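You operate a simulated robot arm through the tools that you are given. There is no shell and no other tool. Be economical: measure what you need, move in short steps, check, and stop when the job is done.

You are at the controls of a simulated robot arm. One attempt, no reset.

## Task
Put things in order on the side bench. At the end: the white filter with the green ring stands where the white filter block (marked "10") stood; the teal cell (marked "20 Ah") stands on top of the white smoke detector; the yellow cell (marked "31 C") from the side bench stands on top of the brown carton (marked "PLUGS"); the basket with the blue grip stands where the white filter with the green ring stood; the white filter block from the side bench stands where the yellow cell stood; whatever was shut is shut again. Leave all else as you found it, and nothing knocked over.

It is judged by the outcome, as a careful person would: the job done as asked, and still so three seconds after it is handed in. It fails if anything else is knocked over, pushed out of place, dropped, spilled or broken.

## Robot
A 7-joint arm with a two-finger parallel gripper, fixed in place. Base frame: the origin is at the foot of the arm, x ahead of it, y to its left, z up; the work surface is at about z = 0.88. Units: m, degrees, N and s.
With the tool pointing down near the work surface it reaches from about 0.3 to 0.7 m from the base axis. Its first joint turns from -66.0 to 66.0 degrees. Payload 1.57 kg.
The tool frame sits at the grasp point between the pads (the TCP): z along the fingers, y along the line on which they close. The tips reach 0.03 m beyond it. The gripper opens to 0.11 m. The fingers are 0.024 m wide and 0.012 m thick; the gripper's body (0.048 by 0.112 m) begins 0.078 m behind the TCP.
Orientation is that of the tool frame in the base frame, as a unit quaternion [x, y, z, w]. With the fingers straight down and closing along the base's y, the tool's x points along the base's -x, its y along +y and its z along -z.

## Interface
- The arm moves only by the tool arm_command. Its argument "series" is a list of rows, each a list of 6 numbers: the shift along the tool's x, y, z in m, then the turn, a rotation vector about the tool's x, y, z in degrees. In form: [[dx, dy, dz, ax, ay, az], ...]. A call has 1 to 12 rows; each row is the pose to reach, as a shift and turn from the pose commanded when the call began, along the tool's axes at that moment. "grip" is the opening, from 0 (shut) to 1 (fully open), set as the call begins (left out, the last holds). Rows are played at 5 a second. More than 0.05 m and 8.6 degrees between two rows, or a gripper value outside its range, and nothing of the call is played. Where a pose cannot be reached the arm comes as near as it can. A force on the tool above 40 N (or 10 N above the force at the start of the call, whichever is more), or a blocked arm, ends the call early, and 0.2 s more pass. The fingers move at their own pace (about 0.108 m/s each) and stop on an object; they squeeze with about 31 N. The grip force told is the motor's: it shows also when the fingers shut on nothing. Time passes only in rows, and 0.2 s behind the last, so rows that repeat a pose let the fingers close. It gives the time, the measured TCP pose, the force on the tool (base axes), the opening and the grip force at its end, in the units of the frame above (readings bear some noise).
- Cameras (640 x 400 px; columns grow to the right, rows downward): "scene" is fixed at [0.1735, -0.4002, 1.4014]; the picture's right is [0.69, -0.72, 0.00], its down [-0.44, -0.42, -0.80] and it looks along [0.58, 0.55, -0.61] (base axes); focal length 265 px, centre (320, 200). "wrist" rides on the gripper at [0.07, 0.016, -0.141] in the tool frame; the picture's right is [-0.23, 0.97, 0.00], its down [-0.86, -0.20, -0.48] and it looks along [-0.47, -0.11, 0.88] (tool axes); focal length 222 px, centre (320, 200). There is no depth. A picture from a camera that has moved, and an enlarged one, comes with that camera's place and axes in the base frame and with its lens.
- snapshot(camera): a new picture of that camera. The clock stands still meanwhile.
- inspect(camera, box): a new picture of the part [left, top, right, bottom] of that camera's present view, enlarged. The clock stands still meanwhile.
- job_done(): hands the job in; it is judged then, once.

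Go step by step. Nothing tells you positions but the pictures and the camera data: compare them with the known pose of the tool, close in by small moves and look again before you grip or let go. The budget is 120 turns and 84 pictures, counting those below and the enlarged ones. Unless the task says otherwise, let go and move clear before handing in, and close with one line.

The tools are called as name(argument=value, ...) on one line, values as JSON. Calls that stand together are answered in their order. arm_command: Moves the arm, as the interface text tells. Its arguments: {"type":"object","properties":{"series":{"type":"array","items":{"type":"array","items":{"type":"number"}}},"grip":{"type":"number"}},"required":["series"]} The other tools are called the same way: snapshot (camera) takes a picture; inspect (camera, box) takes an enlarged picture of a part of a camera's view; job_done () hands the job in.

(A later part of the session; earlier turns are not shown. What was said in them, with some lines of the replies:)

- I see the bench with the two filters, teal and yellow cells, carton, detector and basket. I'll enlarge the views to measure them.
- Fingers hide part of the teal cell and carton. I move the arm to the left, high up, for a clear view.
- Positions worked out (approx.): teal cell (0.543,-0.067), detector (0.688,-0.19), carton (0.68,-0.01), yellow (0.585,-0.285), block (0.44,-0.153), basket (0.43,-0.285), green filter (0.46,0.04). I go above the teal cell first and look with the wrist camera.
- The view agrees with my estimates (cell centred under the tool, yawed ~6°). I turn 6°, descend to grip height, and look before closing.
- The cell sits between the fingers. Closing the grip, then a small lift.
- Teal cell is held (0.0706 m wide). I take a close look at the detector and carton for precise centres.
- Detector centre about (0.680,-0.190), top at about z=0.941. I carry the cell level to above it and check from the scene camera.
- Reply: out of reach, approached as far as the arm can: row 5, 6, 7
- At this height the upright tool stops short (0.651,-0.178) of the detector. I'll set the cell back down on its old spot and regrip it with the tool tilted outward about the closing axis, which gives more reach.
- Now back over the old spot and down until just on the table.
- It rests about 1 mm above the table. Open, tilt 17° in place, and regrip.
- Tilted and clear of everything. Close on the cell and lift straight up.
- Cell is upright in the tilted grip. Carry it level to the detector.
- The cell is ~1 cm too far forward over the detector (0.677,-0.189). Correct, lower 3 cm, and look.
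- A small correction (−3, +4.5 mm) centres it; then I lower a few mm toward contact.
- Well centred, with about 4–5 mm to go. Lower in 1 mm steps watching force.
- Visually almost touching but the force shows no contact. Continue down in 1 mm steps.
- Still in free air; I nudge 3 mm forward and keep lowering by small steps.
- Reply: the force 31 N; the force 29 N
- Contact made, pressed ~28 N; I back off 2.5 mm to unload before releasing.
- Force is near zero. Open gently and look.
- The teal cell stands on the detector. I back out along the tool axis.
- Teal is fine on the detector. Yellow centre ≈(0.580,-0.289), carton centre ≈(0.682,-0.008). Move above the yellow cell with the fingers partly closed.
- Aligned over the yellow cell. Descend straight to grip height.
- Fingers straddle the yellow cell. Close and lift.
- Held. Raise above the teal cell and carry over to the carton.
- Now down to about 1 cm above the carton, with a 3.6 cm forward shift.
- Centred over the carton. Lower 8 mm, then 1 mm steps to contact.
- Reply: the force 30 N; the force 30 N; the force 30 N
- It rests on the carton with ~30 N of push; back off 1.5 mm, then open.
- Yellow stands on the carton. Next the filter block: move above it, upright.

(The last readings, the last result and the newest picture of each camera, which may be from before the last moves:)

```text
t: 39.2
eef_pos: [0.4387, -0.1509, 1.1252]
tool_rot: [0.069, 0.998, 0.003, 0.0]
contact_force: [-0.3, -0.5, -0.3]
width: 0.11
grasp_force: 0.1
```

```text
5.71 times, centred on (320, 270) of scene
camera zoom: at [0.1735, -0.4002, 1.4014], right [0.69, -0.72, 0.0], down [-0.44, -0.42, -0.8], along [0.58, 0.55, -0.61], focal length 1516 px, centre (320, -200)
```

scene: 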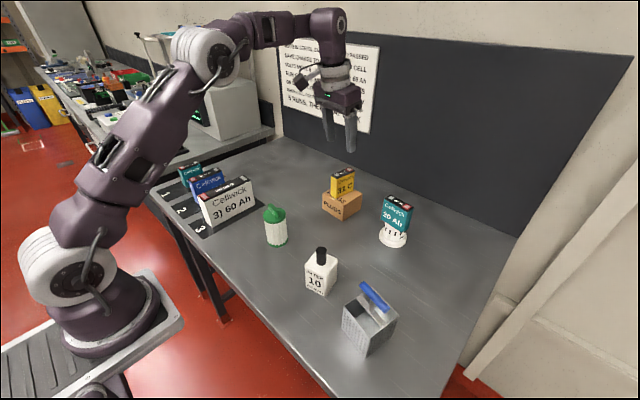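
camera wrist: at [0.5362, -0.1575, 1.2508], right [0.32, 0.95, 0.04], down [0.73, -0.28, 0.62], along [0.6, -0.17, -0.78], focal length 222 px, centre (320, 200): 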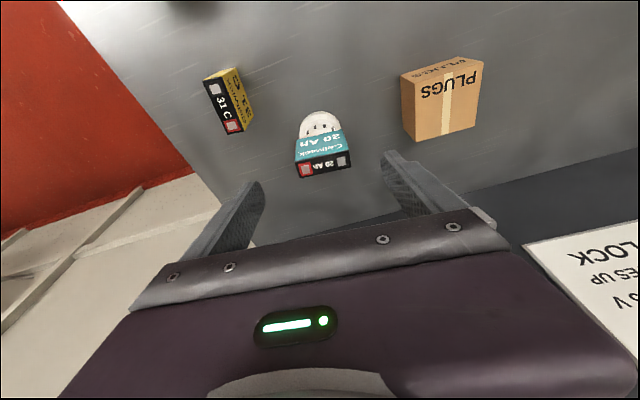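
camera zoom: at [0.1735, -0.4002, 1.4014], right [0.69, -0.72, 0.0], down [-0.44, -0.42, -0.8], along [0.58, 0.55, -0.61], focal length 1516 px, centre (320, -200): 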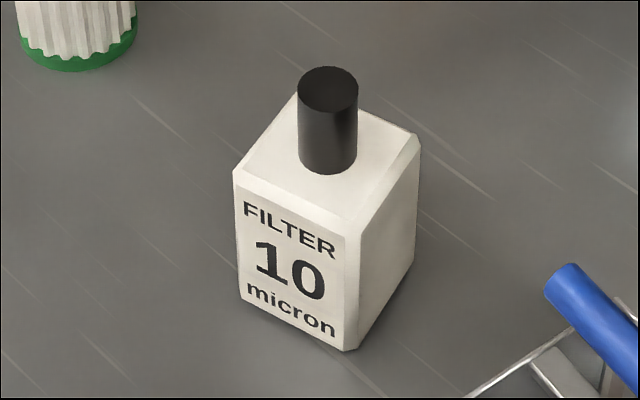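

Block centre ≈(0.440,-0.150), yawed ~+13°, cap top near z=0.993. Turn the tool by −21° while lowering halfway, then check.

arm_command(series=[[0, 0.001, 0.02, 0, 0, -7], [0, 0.001, 0.05, 0, 0, -14], [0, 0.001, 0.08, 0, 0, -21], [0, 0.001, 0.08, 0, 0, -21]], grip=0.85)

inspect(camera="wrist", box=[200, 60, 440, 260])

```text
t: 40.2
eef_pos: [0.4406, -0.1473, 1.0425]
tool_rot: [-0.115, 0.993, 0.003, 0.001]
contact_force: [0.0, -0.1, -1.0]
width: 0.0934
grasp_force: 0.0
```

```text
2.00 times, centred on (320, 160) of wrist
camera zoom: at [0.3688, -0.148, 1.1843], right [0.0, 1.0, 0.01], down [0.88, 0.0, 0.48], along [0.48, 0.01, -0.88], focal length 444 px, centre (320, 280)
```

zoom: 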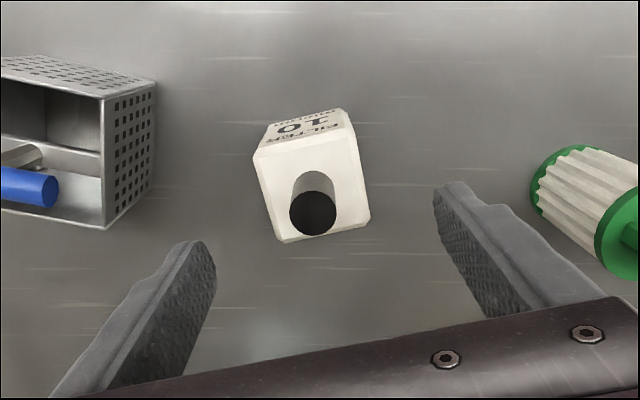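

Well aligned. Small correction and straight down to z=0.938, then close.

arm_command(series=[[0.0024, -0.0015, 0.035, 0, 0, 0], [0.0024, -0.0015, 0.07, 0, 0, 0], [0.0024, -0.0015, 0.1045, 0, 0, 0], [0.0024, -0.0015, 0.1045, 0, 0, 0]])

inspect(camera="scene", box=[280, 220, 380, 310])

```text
t: 41.2
eef_pos: [0.4361, -0.1486, 0.9403]
tool_rot: [-0.114, 0.993, 0.003, 0.0]
contact_force: [-0.8, 0.2, -0.7]
width: 0.0935
grasp_force: 0.1
```

```text
4.44 times, centred on (330, 265) of scene
camera zoom: at [0.1735, -0.4002, 1.4014], right [0.69, -0.72, 0.0], down [-0.44, -0.42, -0.8], along [0.58, 0.55, -0.61], focal length 1179 px, centre (276, -89)
```

zoom: 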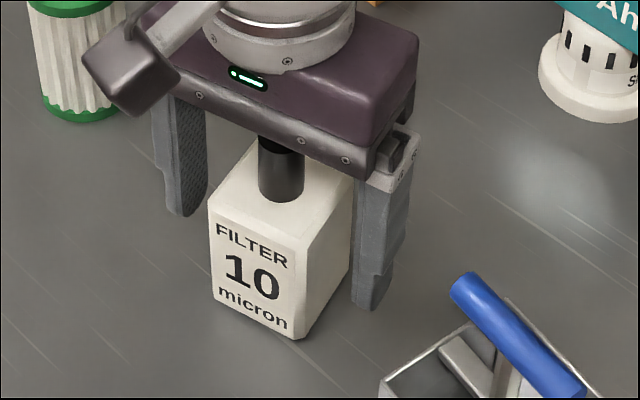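

Clear fit. Close and lift 11 cm.

arm_command(series=[[0, 0, 0, 0, 0, 0], [0, 0, 0, 0, 0, 0], [0, 0, 0, 0, 0, 0], [0, 0, -0.02, 0, 0, 0], [0, 0, -0.065, 0, 0, 0], [0, 0, -0.11, 0, 0, 0], [0, 0, -0.11, 0, 0, 0]], grip=0)

inspect(camera="scene", box=[270, 180, 430, 320])

```text
t: 42.8
eef_pos: [0.4375, -0.1488, 1.0516]
tool_rot: [-0.115, 0.993, 0.002, 0.001]
contact_force: [-0.6, 0.3, -1.2]
width: 0.0536
grasp_force: 30.6
```

```text
2.86 times, centred on (350, 250) of scene
camera zoom: at [0.1735, -0.4002, 1.4014], right [0.69, -0.72, 0.0], down [-0.44, -0.42, -0.8], along [0.58, 0.55, -0.61], focal length 758 px, centre (234, 57)
```

zoom: 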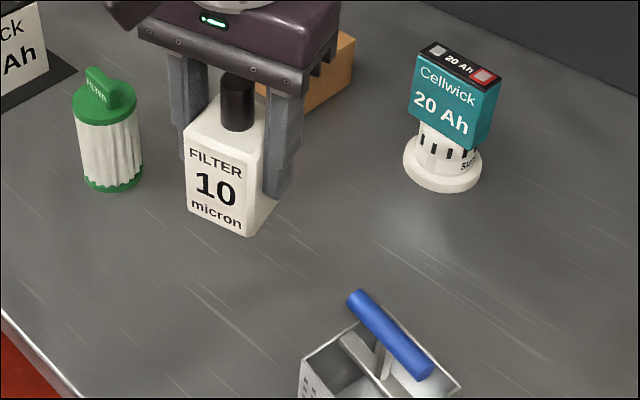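

Held. Carry to above the yellow cell's former spot (0.581,-0.289).

arm_command(series=[[-0.0214, -0.0335, 0, 0, 0, 0], [-0.0428, -0.067, 0, 0, 0, 0], [-0.0642, -0.1006, 0, 0, 0, 0], [-0.0856, -0.1341, 0, 0, 0, 0], [-0.107, -0.1676, 0, 0, 0, 0], [-0.107, -0.1676, 0, 0, 0, 0]])

arm_command(series=[[0, 0, 0.045, 0, 0, 0], [0, 0, 0.09, 0, 0, 0], [0, 0, 0.103, 0, 0, 0], [0, 0, 0.103, 0, 0, 0]])

inspect(camera="scene", box=[360, 220, 460, 310])

```text
t: 44.2
eef_pos: [0.5791, -0.2872, 1.0497]
tool_rot: [-0.114, 0.993, 0.003, 0.0]
contact_force: [0.2, -0.7, -1.2]
width: 0.0535
grasp_force: 31.1
```

```text
t: 45.2
eef_pos: [0.5794, -0.2886, 0.9479]
tool_rot: [-0.114, 0.993, 0.003, 0.0]
contact_force: [-0.1, 0.5, -0.8]
width: 0.0536
grasp_force: 31.0
```

```text
4.44 times, centred on (410, 265) of scene
camera zoom: at [0.1735, -0.4002, 1.4014], right [0.69, -0.72, 0.0], down [-0.44, -0.42, -0.8], along [0.58, 0.55, -0.61], focal length 1179 px, centre (-80, -89)
```

zoom: 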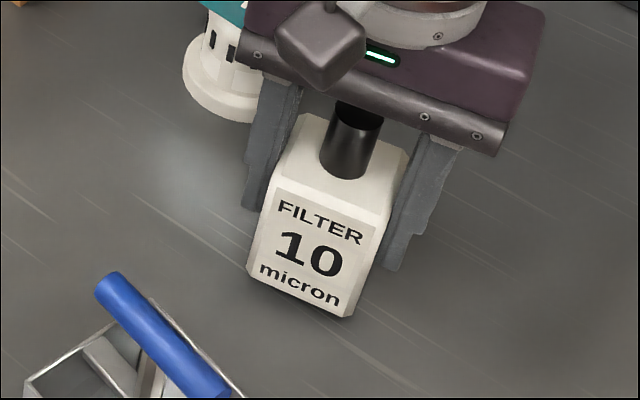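

Position good. Lower the last ~8 mm.

arm_command(series=[[0, 0, 0.003, 0, 0, 0], [0, 0, 0.006, 0, 0, 0], [0, 0, 0.007, 0, 0, 0], [0, 0, 0.007, 0, 0, 0]])

arm_command(series=[[0, 0, 0.001, 0, 0, 0], [0, 0, 0.001, 0, 0, 0]])

arm_command(series=[[0, 0, 0.001, 0, 0, 0], [0, 0, 0.001, 0, 0, 0]])

```text
t: 46.2
eef_pos: [0.5806, -0.289, 0.9413]
tool_rot: [-0.114, 0.993, 0.002, 0.0]
contact_force: [-0.6, 0.8, 3.9]
width: 0.0537
grasp_force: 30.9
```

```text
t: 46.8
eef_pos: [0.5811, -0.2891, 0.9406]
tool_rot: [-0.114, 0.993, 0.002, 0.002]
contact_force: [-5.8, 5.5, 21.8]
width: 0.0534
grasp_force: 31.0
```

```text
t: 47.4
eef_pos: [0.5814, -0.2898, 0.9398]
tool_rot: [-0.115, 0.993, 0.001, 0.002]
contact_force: [-1.8, 5.4, 33.6]
width: 0.0541
grasp_force: 31.4
```

On the table. Unload 2 mm, open, and rise straight up.

arm_command(series=[[0, 0, -0.002, 0, 0, 0], [0, 0, -0.002, 0, 0, 0]])

arm_command(series=[[0, 0, 0, 0, 0, 0], [0, 0, 0, 0, 0, 0], [0, 0, -0.03, 0, 0, 0], [0, 0, -0.08, 0, 0, 0], [0, 0, -0.13, 0, 0, 0], [0, 0, -0.18, 0, 0, 0], [0, 0, -0.18, 0, 0, 0]], grip=0.85)

snapshot(camera="scene")

```text
t: 48.0
eef_pos: [0.5801, -0.2889, 0.9411]
tool_rot: [-0.114, 0.993, 0.003, 0.0]
contact_force: [4.9, -0.2, 12.4]
width: 0.0535
grasp_force: 31.3
```

```text
t: 49.6
eef_pos: [0.5678, -0.2834, 1.1203]
tool_rot: [-0.113, 0.994, 0.004, 0.0]
contact_force: [0.0, -0.1, 0.2]
width: 0.0934
grasp_force: 0.0
out of reach, approached as far as the arm can: row 6, 7
```

```text
39 pictures are left
```

scene: 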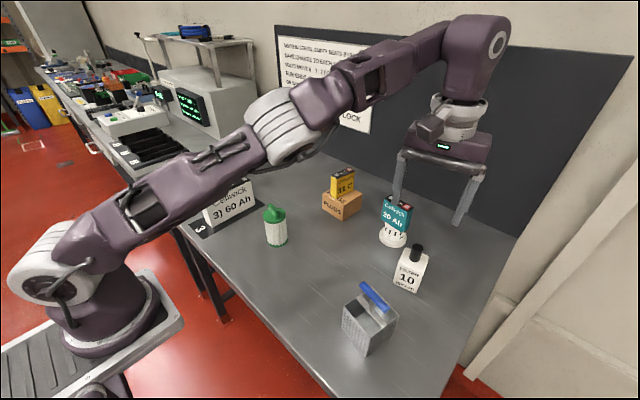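

Block is standing on the yellow's old spot. Now over to the green-ring filter.

arm_command(series=[[0.0046, 0.0485, 0, 0, 0, 0], [0.0092, 0.097, 0, 0, 0, 0], [0.0138, 0.1454, 0, 0, 0, 0], [0.0184, 0.1939, 0, 0, 0, 0], [0.023, 0.2424, 0, 0, 0, 0], [0.0276, 0.2908, 0, 0, 0, 0], [0.0322, 0.3393, 0, 0, 0, 0], [0.0322, 0.3393, 0, 0, 0, 0]], grip=1)

inspect(camera="wrist", box=[200, 60, 440, 220])

inspect(camera="scene", box=[245, 190, 305, 255])

```text
t: 51.4
eef_pos: [0.4572, 0.035, 1.1238]
tool_rot: [-0.115, 0.993, 0.002, 0.0]
contact_force: [-0.9, 0.2, -0.3]
width: 0.1103
grasp_force: 0.0
```

```text
2.50 times, centred on (320, 140) of wrist
camera zoom: at [0.3844, 0.034, 1.264], right [0.0, 1.0, 0.01], down [0.88, 0.0, 0.48], along [0.48, 0.0, -0.88], focal length 555 px, centre (320, 350)
```

zoom: 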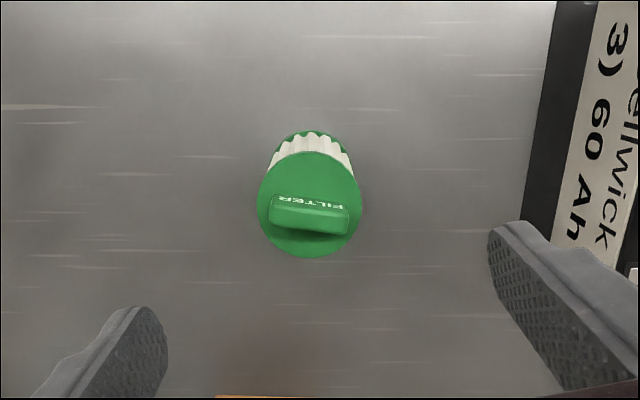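

```text
6.15 times, centred on (275, 222) of scene
camera zoom: at [0.1735, -0.4001, 1.4014], right [0.69, -0.72, 0.0], down [-0.44, -0.42, -0.8], along [0.58, 0.55, -0.61], focal length 1633 px, centre (597, 62)
```

zoom: 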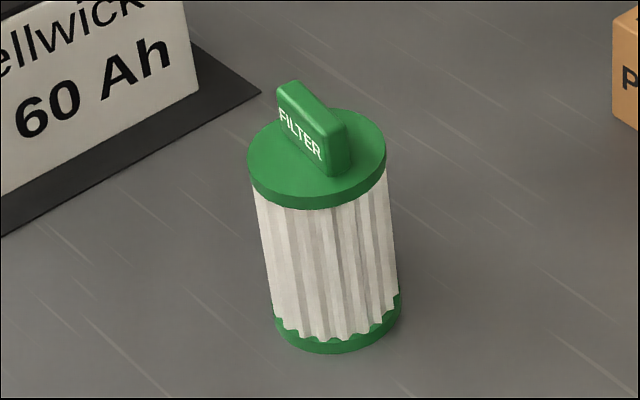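

Green filter centre ≈(0.460,0.032), cap top z≈0.97, tab top ≈1.0. Descend partway around it and check.

arm_command(series=[[-0.002, -0.0035, 0.04, 0, 0, 0], [-0.002, -0.0035, 0.08, 0, 0, 0], [-0.002, -0.0035, 0.1, 0, 0, 0], [-0.002, -0.0035, 0.1, 0, 0, 0]])

inspect(camera="wrist", box=[200, 80, 440, 260])

```text
t: 52.4
eef_pos: [0.4625, 0.037, 1.0232]
tool_rot: [-0.114, 0.993, 0.003, 0.0]
contact_force: [-0.6, -0.3, -0.5]
width: 0.11
grasp_force: 0.1
```

```text
2.22 times, centred on (320, 170) of wrist
camera zoom: at [0.3894, 0.0348, 1.1629], right [0.0, 1.0, 0.01], down [0.88, 0.0, 0.48], along [0.48, 0.0, -0.88], focal length 494 px, centre (320, 267)
```

zoom: 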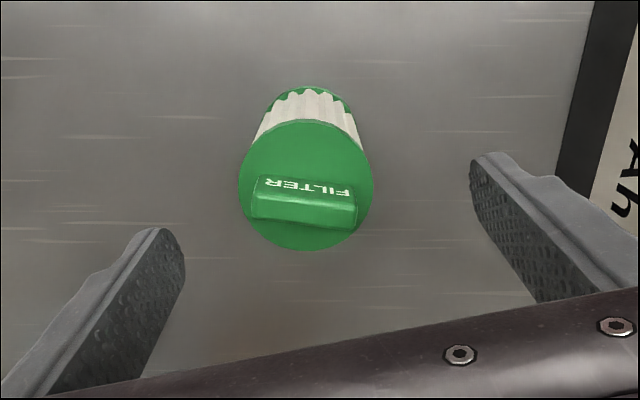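

Object sits ~5 mm to −y and −x of the tool axis: centre ≈(0.4585,0.0315). Correct and descend to z=0.938.

arm_command(series=[[0.0055, -0.0047, 0.02, 0, 0, 0], [0.0055, -0.0047, 0.05, 0, 0, 0], [0.0055, -0.0047, 0.085, 0, 0, 0], [0.0055, -0.0047, 0.085, 0, 0, 0]])

inspect(camera="scene", box=[225, 180, 325, 260])

snapshot(camera="wrist")

```text
t: 53.4
eef_pos: [0.457, 0.0323, 0.9365]
tool_rot: [-0.114, 0.993, 0.003, 0.0]
contact_force: [0.1, -0.6, 0.4]
width: 0.1099
grasp_force: 0.0
```

```text
5.00 times, centred on (275, 220) of scene
camera zoom: at [0.1735, -0.4002, 1.4014], right [0.69, -0.72, 0.0], down [-0.44, -0.42, -0.8], along [0.58, 0.55, -0.61], focal length 1327 px, centre (545, 100)
```

zoom: 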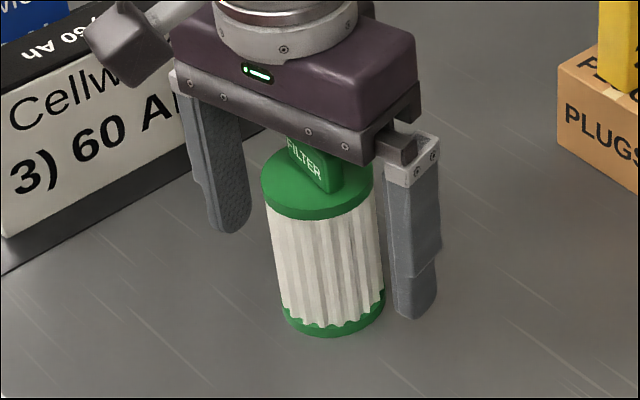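

```text
34 pictures are left
camera wrist: at [0.3846, 0.0312, 1.0766], right [0.0, 1.0, 0.01], down [0.88, 0.0, 0.48], along [0.48, 0.01, -0.88], focal length 222 px, centre (320, 200)
```

wrist: 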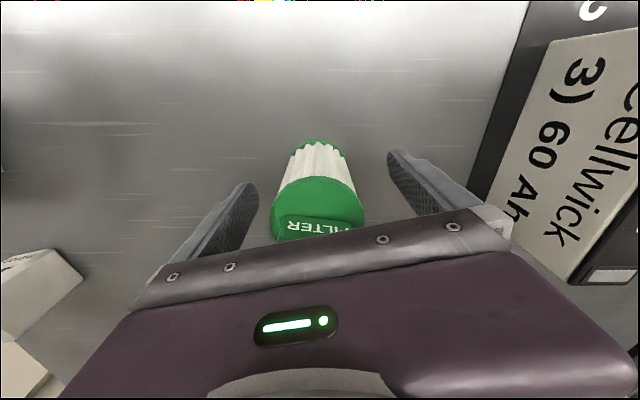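

Nearly centred; shift 3 mm toward −x, close, and lift.

arm_command(series=[[0.003, 0, 0, 0, 0, 0], [0.003, 0, 0, 0, 0, 0]])

arm_command(series=[[0, 0, 0, 0, 0, 0], [0, 0, 0, 0, 0, 0], [0, 0, 0, 0, 0, 0], [0, 0, -0.02, 0, 0, 0], [0, 0, -0.05, 0, 0, 0], [0, 0, -0.08, 0, 0, 0], [0, 0, -0.08, 0, 0, 0]], grip=0)

inspect(camera="scene", box=[225, 160, 345, 260])

```text
t: 54.0
eef_pos: [0.4551, 0.031, 0.9371]
tool_rot: [-0.114, 0.994, 0.003, 0.001]
contact_force: [-0.9, 0.1, -0.3]
width: 0.1101
grasp_force: 0.0
```

```text
t: 55.6
eef_pos: [0.4526, 0.0299, 1.0171]
tool_rot: [-0.114, 0.993, 0.003, 0.001]
contact_force: [0.1, -0.2, -1.2]
width: 0.0543
grasp_force: 30.7
```

```text
4.00 times, centred on (285, 210) of scene
camera zoom: at [0.1735, -0.4002, 1.4014], right [0.69, -0.72, 0.0], down [-0.44, -0.42, -0.8], along [0.58, 0.55, -0.61], focal length 1061 px, centre (460, 160)
```

zoom: 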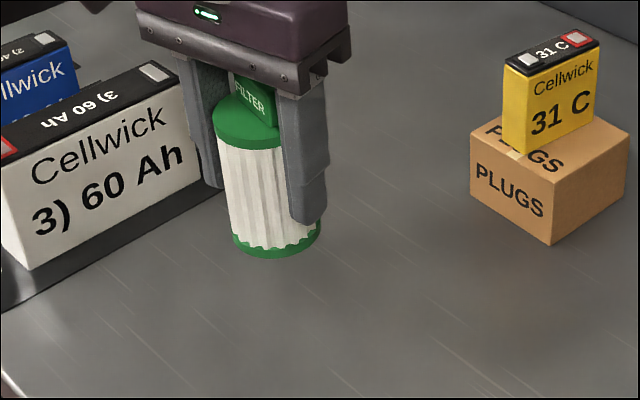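

Held (0.054 m). Carry to the block's old spot (0.439,-0.150).

arm_command(series=[[0.0147, -0.043, 0, 0, 0, 0], [0.0294, -0.086, 0, 0, 0, 0], [0.044, -0.1291, 0, 0, 0, 0], [0.0587, -0.1721, 0, 0, 0, 0], [0.0587, -0.1721, 0.04, 0, 0, 0], [0.0587, -0.1721, 0.07, 0, 0, 0], [0.0587, -0.1721, 0.07, 0, 0, 0]])

inspect(camera="scene", box=[280, 220, 380, 310])

```text
t: 57.2
eef_pos: [0.4387, -0.1489, 0.9462]
tool_rot: [-0.114, 0.993, 0.003, 0.001]
contact_force: [-0.1, -0.2, -2.3]
width: 0.0541
grasp_force: 30.9
```

```text
4.44 times, centred on (330, 265) of scene
camera zoom: at [0.1735, -0.4002, 1.4014], right [0.69, -0.72, 0.0], down [-0.44, -0.42, -0.8], along [0.58, 0.55, -0.61], focal length 1179 px, centre (276, -89)
```

zoom: 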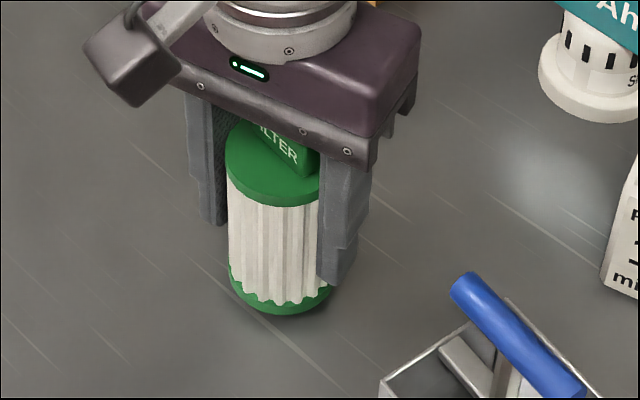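

Base lands at ≈(0.441,-0.148), right on target. Lower to contact.

arm_command(series=[[0, 0, 0.004, 0, 0, 0], [0, 0, 0.007, 0, 0, 0], [0, 0, 0.007, 0, 0, 0]])

arm_command(series=[[0, 0, 0.001, 0, 0, 0], [0, 0, 0.001, 0, 0, 0]])

arm_command(series=[[0, 0, 0.001, 0, 0, 0], [0, 0, 0.001, 0, 0, 0]])

```text
t: 58.0
eef_pos: [0.4385, -0.1495, 0.9393]
tool_rot: [-0.115, 0.993, 0.003, 0.001]
contact_force: [-0.8, 0.2, -0.4]
width: 0.0544
grasp_force: 30.9
```

```text
t: 58.6
eef_pos: [0.4372, -0.1511, 0.9382]
tool_rot: [-0.113, 0.994, 0.002, 0.001]
contact_force: [1.0, -0.1, -1.1]
width: 0.0542
grasp_force: 30.8
```

```text
t: 59.2
eef_pos: [0.4375, -0.1513, 0.9376]
tool_rot: [-0.114, 0.993, 0.003, 0.001]
contact_force: [0.8, 0.1, -0.9]
width: 0.0543
grasp_force: 31.5
```

arm_command(series=[[0, 0, 0.001, 0, 0, 0], [0, 0, 0.001, 0, 0, 0]])

arm_command(series=[[0, 0, 0.001, 0, 0, 0], [0, 0, 0.001, 0, 0, 0]])

```text
t: 59.8
eef_pos: [0.4373, -0.1511, 0.938]
tool_rot: [-0.114, 0.993, 0.003, 0.001]
contact_force: [-1.9, 2.7, 7.7]
width: 0.054
grasp_force: 31.0
```

```text
t: 60.4
eef_pos: [0.4371, -0.1527, 0.9359]
tool_rot: [-0.114, 0.993, 0.004, 0.001]
contact_force: [0.1, 0.7, 15.8]
width: 0.0544
grasp_force: 31.1
```

Contact at 8–16 N. Unload 1 mm, open and rise straight up.

arm_command(series=[[0, 0, -0.0015, 0, 0, 0], [0, 0, -0.0015, 0, 0, 0]])

arm_command(series=[[0, 0, 0, 0, 0, 0], [0, 0, 0, 0, 0, 0], [0, 0, -0.03, 0, 0, 0], [0, 0, -0.08, 0, 0, 0], [0, 0, -0.13, 0, 0, 0], [0, 0, -0.18, 0, 0, 0], [0, 0, -0.18, 0, 0, 0]], grip=0.95)

snapshot(camera="scene")

inspect(camera="scene", box=[320, 260, 420, 370])

```text
t: 61.0
eef_pos: [0.4367, -0.1507, 0.9366]
tool_rot: [-0.114, 0.993, 0.003, 0.001]
contact_force: [-0.5, -0.2, -0.5]
width: 0.0545
grasp_force: 31.3
```

```text
t: 62.6
eef_pos: [0.4404, -0.1529, 1.1179]
tool_rot: [-0.115, 0.993, 0.003, 0.0]
contact_force: [-0.7, 0.1, -0.6]
width: 0.1046
grasp_force: 0.1
```

```text
31 pictures are left
```

scene: 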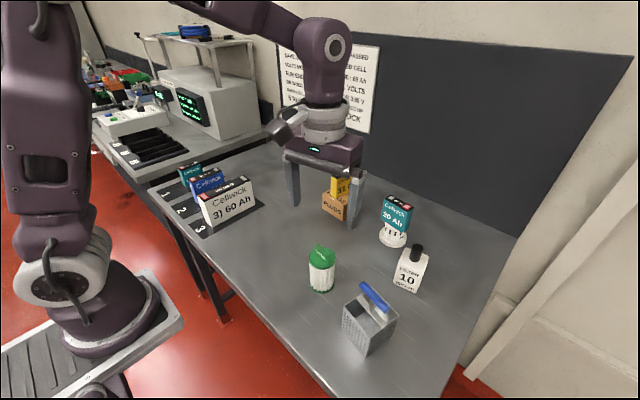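

```text
3.64 times, centred on (370, 315) of scene
camera zoom: at [0.1735, -0.4002, 1.4014], right [0.69, -0.72, 0.0], down [-0.44, -0.42, -0.8], along [0.58, 0.55, -0.61], focal length 965 px, centre (138, -218)
```

zoom: 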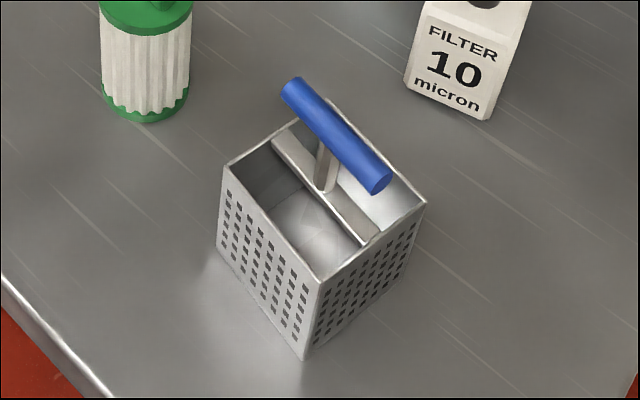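

Green filter stands on the block's spot. The basket has a T-handle, bar centre ≈(0.422,-0.288,1.00), running roughly along y. I turn the tool −66° and hover over it.

arm_command(series=[[0.0059, -0.016, 0, 0, 0, -8.2], [0.0118, -0.0319, 0, 0, 0, -16.5], [0.0177, -0.0479, 0, 0, 0, -24.7], [0.0237, -0.0638, 0, 0, 0, -33], [0.0296, -0.0798, 0, 0, 0, -41.2], [0.0355, -0.0957, 0, 0, 0, -49.5], [0.0414, -0.1117, 0, 0, 0, -57.7], [0.0473, -0.1276, 0, 0, 0, -66], [0.0473, -0.1276, 0, 0, 0, -66]], grip=0.6)

snapshot(camera="wrist")

```text
t: 64.6
eef_pos: [0.4213, -0.2895, 1.1171]
tool_rot: [-0.637, 0.771, 0.002, 0.002]
contact_force: [-0.1, 0.0, -0.9]
width: 0.0659
grasp_force: 0.0
```

```text
29 pictures are left
camera wrist: at [0.3919, -0.3561, 1.257], right [-0.91, 0.41, 0.0], down [0.36, 0.8, 0.48], along [0.2, 0.44, -0.88], focal length 222 px, centre (320, 200)
```

wrist: 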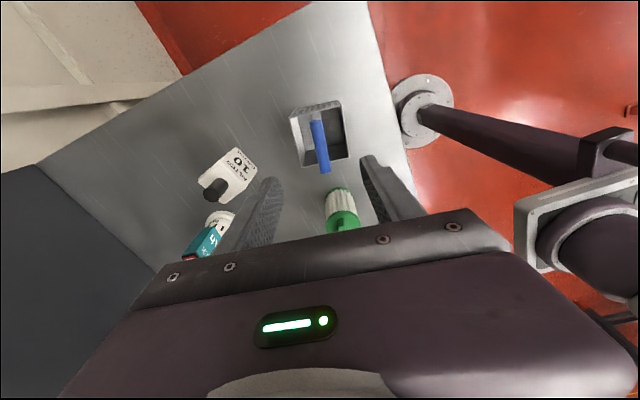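

Handle is centred under the tool; check the angle with an enlarged view.

inspect(camera="wrist", box=[270, 90, 370, 190])

```text
4.00 times, centred on (320, 140) of wrist
camera zoom: at [0.3919, -0.3561, 1.257], right [-0.91, 0.41, 0.0], down [0.36, 0.8, 0.48], along [0.2, 0.44, -0.88], focal length 888 px, centre (320, 440)
```

zoom: 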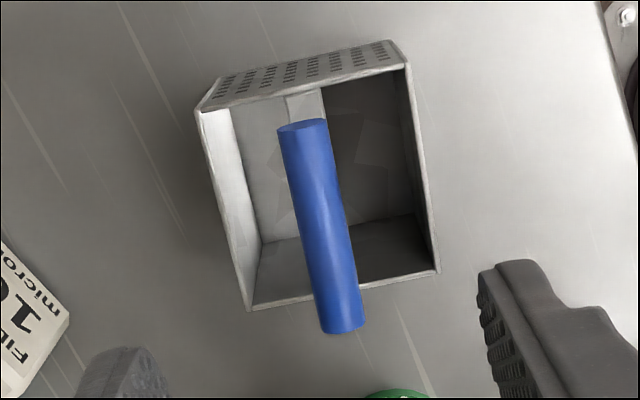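

Aligned within ~2°. Descend to the handle height.

arm_command(series=[[0, 0, 0.04, 0, 0, 0], [0, 0, 0.08, 0, 0, 0], [0, 0, 0.112, 0, 0, 0], [0, 0, 0.112, 0, 0, 0]])

inspect(camera="scene", box=[320, 250, 420, 360])

inspect(camera="wrist", box=[220, 120, 420, 260])

```text
t: 65.6
eef_pos: [0.4238, -0.288, 1.0043]
tool_rot: [-0.637, 0.771, 0.002, 0.002]
contact_force: [0.2, -0.7, -1.0]
width: 0.0659
grasp_force: 0.0
```

```text
3.64 times, centred on (370, 305) of scene
camera zoom: at [0.1735, -0.4002, 1.4014], right [0.69, -0.72, 0.0], down [-0.44, -0.42, -0.8], along [0.58, 0.55, -0.61], focal length 965 px, centre (138, -182)
```

zoom: 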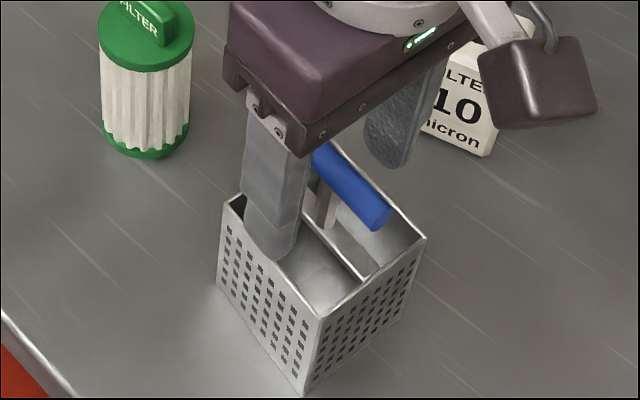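

```text
2.86 times, centred on (320, 190) of wrist
camera zoom: at [0.393, -0.3548, 1.1449], right [-0.91, 0.41, 0.0], down [0.36, 0.8, 0.48], along [0.2, 0.44, -0.88], focal length 635 px, centre (320, 229)
```

zoom: 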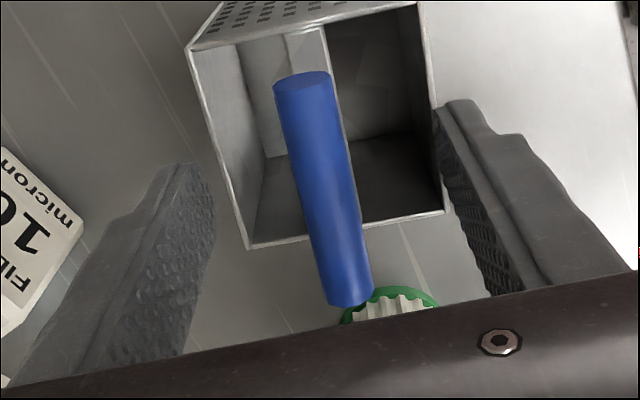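

Fingers straddle the bar. Shift 4 mm along it to its middle, close, and lift slightly.

arm_command(series=[[0.004, 0, 0, 0, 0, 0], [0.004, 0, 0, 0, 0, 0]])

arm_command(series=[[0, 0, 0, 0, 0, 0], [0, 0, 0, 0, 0, 0], [0, 0, 0, 0, 0, 0], [0, 0, -0.01, 0, 0, 0], [0, 0, -0.03, 0, 0, 0], [0, 0, -0.03, 0, 0, 0]], grip=0)

inspect(camera="scene", box=[310, 230, 430, 370])

```text
t: 66.2
eef_pos: [0.4201, -0.292, 1.0049]
tool_rot: [-0.637, 0.771, 0.001, 0.002]
contact_force: [0.6, -0.2, 0.1]
width: 0.0664
grasp_force: 0.0
```

```text
t: 67.6
eef_pos: [0.4195, -0.2919, 1.0335]
tool_rot: [-0.637, 0.771, 0.001, 0.002]
contact_force: [-0.4, -0.3, -2.6]
width: 0.0131
grasp_force: 29.5
```

```text
2.86 times, centred on (370, 300) of scene
camera zoom: at [0.1735, -0.4002, 1.4014], right [0.69, -0.72, 0.0], down [-0.44, -0.42, -0.8], along [0.58, 0.55, -0.61], focal length 758 px, centre (177, -86)
```

zoom: 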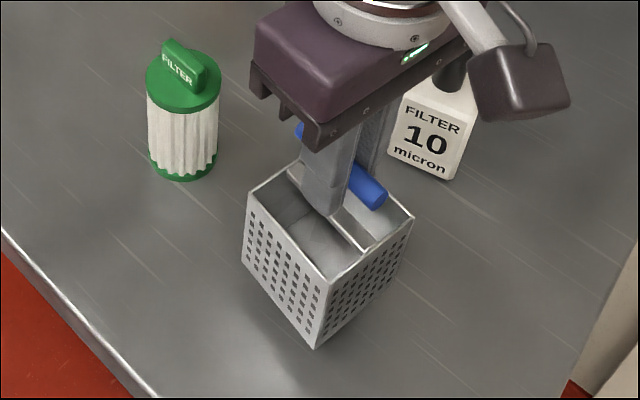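

Basket hangs level. Raise well above the green filter and carry across to (0.4585,0.0315).

arm_command(series=[[0, 0, -0.045, 0, 0, 0], [0, 0, -0.09, 0, 0, 0], [0, 0, -0.138, 0, 0, 0], [0, 0, -0.138, 0, 0, 0]])

arm_command(series=[[-0.0457, 0.0039, 0, 0, 0, 0], [-0.0915, 0.0077, 0, 0, 0, 0], [-0.1372, 0.0116, 0, 0, 0, 0], [-0.183, 0.0154, 0, 0, 0, 0], [-0.2287, 0.0193, 0, 0, 0, 0], [-0.2745, 0.0231, 0, 0, 0, 0], [-0.3202, 0.027, 0, 0, 0, 0], [-0.3202, 0.027, 0, 0, 0, 0]])

snapshot(camera="scene")

```text
t: 68.6
eef_pos: [0.4173, -0.2915, 1.1716]
tool_rot: [-0.636, 0.772, 0.002, 0.002]
contact_force: [0.2, -0.3, -1.5]
width: 0.0133
grasp_force: 30.0
```

```text
t: 70.4
eef_pos: [0.4598, 0.0277, 1.1755]
tool_rot: [-0.637, 0.771, 0.001, 0.003]
contact_force: [0.6, 0.8, -1.6]
width: 0.0133
grasp_force: 29.7
```

```text
24 pictures are left
```

scene: 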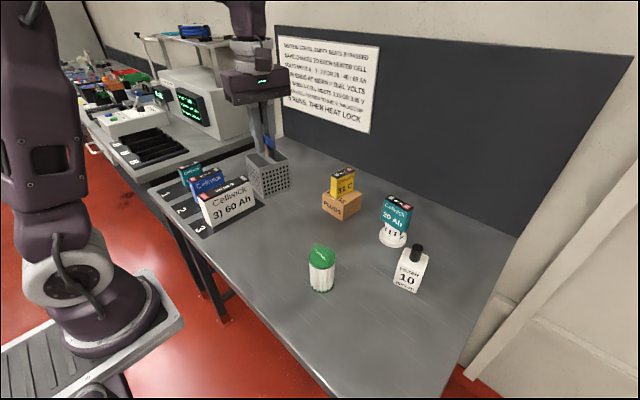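

Green filter untouched. Lower to ~15 mm above the table and check.

arm_command(series=[[0, 0, 0.045, 0, 0, 0], [0, 0, 0.09, 0, 0, 0], [0, 0, 0.13, 0, 0, 0], [0, 0, 0.155, 0, 0, 0], [0, 0, 0.155, 0, 0, 0]])

inspect(camera="scene", box=[220, 170, 330, 270])

```text
t: 71.6
eef_pos: [0.4528, 0.0299, 1.0191]
tool_rot: [-0.637, 0.771, 0.002, 0.002]
contact_force: [-0.3, 0.3, -2.2]
width: 0.0131
grasp_force: 29.4
```

```text
4.00 times, centred on (275, 220) of scene
camera zoom: at [0.1735, -0.4002, 1.4014], right [0.69, -0.72, 0.0], down [-0.44, -0.42, -0.8], along [0.58, 0.55, -0.61], focal length 1061 px, centre (500, 120)
```

zoom: 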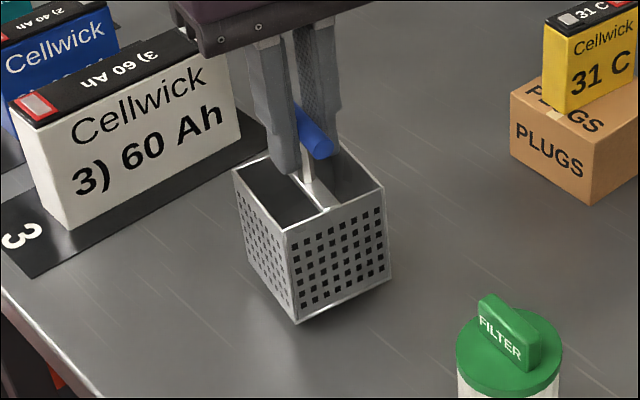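

Basket base centre ≈(0.453,0.037); shift (+6,−4 mm), then lower.

arm_command(series=[[0.0028, -0.0067, 0, 0, 0, 0], [0.0028, -0.0067, 0.006, 0, 0, 0], [0.0028, -0.0067, 0.012, 0, 0, 0], [0.0028, -0.0067, 0.012, 0, 0, 0]])

arm_command(series=[[0, 0, 0.001, 0, 0, 0], [0, 0, 0.001, 0, 0, 0]])

arm_command(series=[[0, 0, 0.001, 0, 0, 0], [0, 0, 0.001, 0, 0, 0]])

arm_command(series=[[0, 0, 0.001, 0, 0, 0], [0, 0, 0.001, 0, 0, 0]])

```text
t: 72.6
eef_pos: [0.4597, 0.0264, 1.0078]
tool_rot: [-0.637, 0.771, 0.002, 0.002]
contact_force: [0.7, -0.4, -1.3]
width: 0.0134
grasp_force: 29.8
```

```text
t: 73.2
eef_pos: [0.4591, 0.0241, 1.0059]
tool_rot: [-0.637, 0.771, 0.002, 0.001]
contact_force: [-0.6, 0.6, -2.2]
width: 0.0133
grasp_force: 29.4
```

```text
t: 73.8
eef_pos: [0.4591, 0.0244, 1.0053]
tool_rot: [-0.636, 0.771, 0.002, 0.003]
contact_force: [-1.9, 0.4, 3.9]
width: 0.0132
grasp_force: 29.1
```

```text
t: 74.4
eef_pos: [0.46, 0.0256, 1.0055]
tool_rot: [-0.636, 0.772, 0.002, 0.003]
contact_force: [-7.8, 0.9, 26.1]
width: 0.013
grasp_force: 30.0
```

Down on the table. Unload 1 mm, open, rise straight up and look at everything.

arm_command(series=[[0, 0, -0.001, 0, 0, 0], [0, 0, -0.001, 0, 0, 0]])

arm_command(series=[[0, 0, 0, 0, 0, 0], [0, 0, 0, 0, 0, 0], [0, 0, -0.02, 0, 0, 0], [0, 0, -0.06, 0, 0, 0], [0, 0, -0.11, 0, 0, 0], [0, 0, -0.16, 0, 0, 0], [0, 0, -0.2, 0, 0, 0], [0, 0, -0.2, 0, 0, 0]], grip=0.5)

inspect(camera="scene", box=[220, 160, 450, 310])

snapshot(camera="scene")

```text
t: 75.0
eef_pos: [0.4592, 0.0261, 1.0039]
tool_rot: [-0.637, 0.771, 0.002, 0.001]
contact_force: [-0.1, -0.2, -1.6]
width: 0.0132
grasp_force: 29.8
```

```text
t: 76.8
eef_pos: [0.4583, 0.0236, 1.2035]
tool_rot: [-0.637, 0.77, 0.002, 0.003]
contact_force: [-0.1, 0.0, 0.4]
width: 0.0552
grasp_force: 0.0
```

```text
2.67 times, centred on (335, 235) of scene
camera zoom: at [0.1735, -0.4002, 1.4014], right [0.69, -0.72, 0.0], down [-0.44, -0.42, -0.8], along [0.58, 0.55, -0.61], focal length 708 px, centre (280, 107)
```

zoom: 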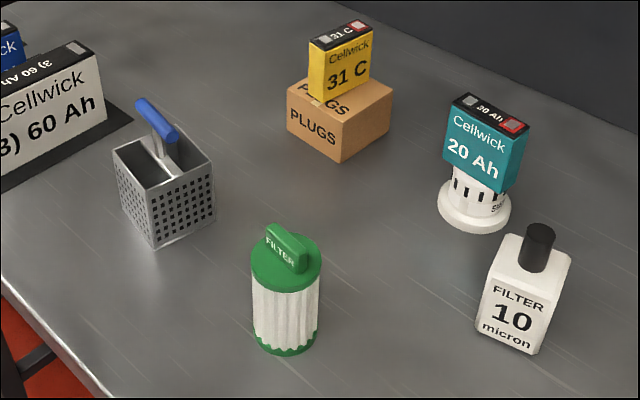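

```text
21 pictures are left
```

scene: 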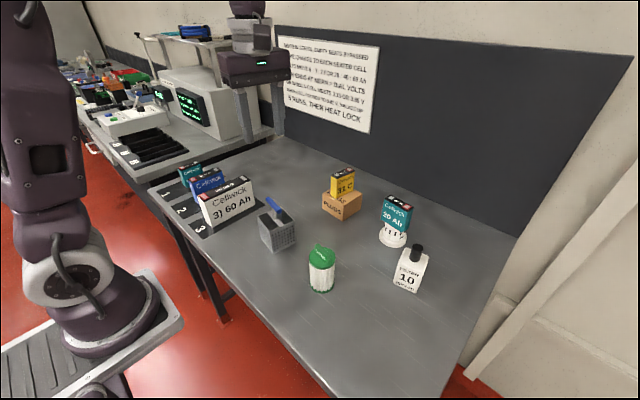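

Everything stands in place. One last check that carton and detector did not shift, using the same view as at the start.

inspect(camera="scene", box=[310, 170, 450, 260])

```text
4.44 times, centred on (380, 215) of scene
camera zoom: at [0.1735, -0.4002, 1.4014], right [0.69, -0.72, 0.0], down [-0.44, -0.42, -0.8], along [0.58, 0.55, -0.61], focal length 1179 px, centre (53, 133)
```

zoom: 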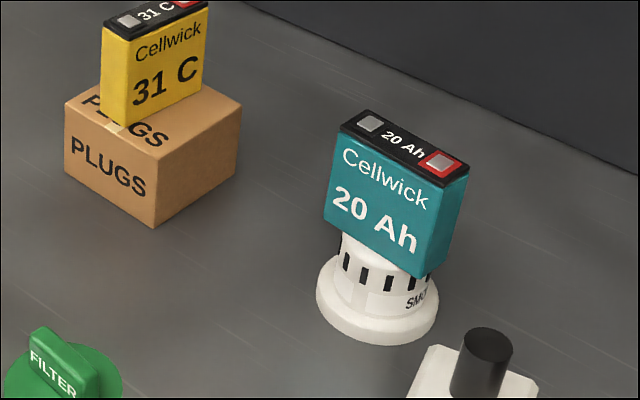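

The carton and the detector are exactly where they were, both cells stand steady, and the arm is clear. I'm handing in.

job_done()

```text
The job is handed in.
```

I've put the bench in order and handed the job in: all five items stand where you asked, and nothing was knocked over. I saw nothing on the bench that was shut, so there was nothing to close again.
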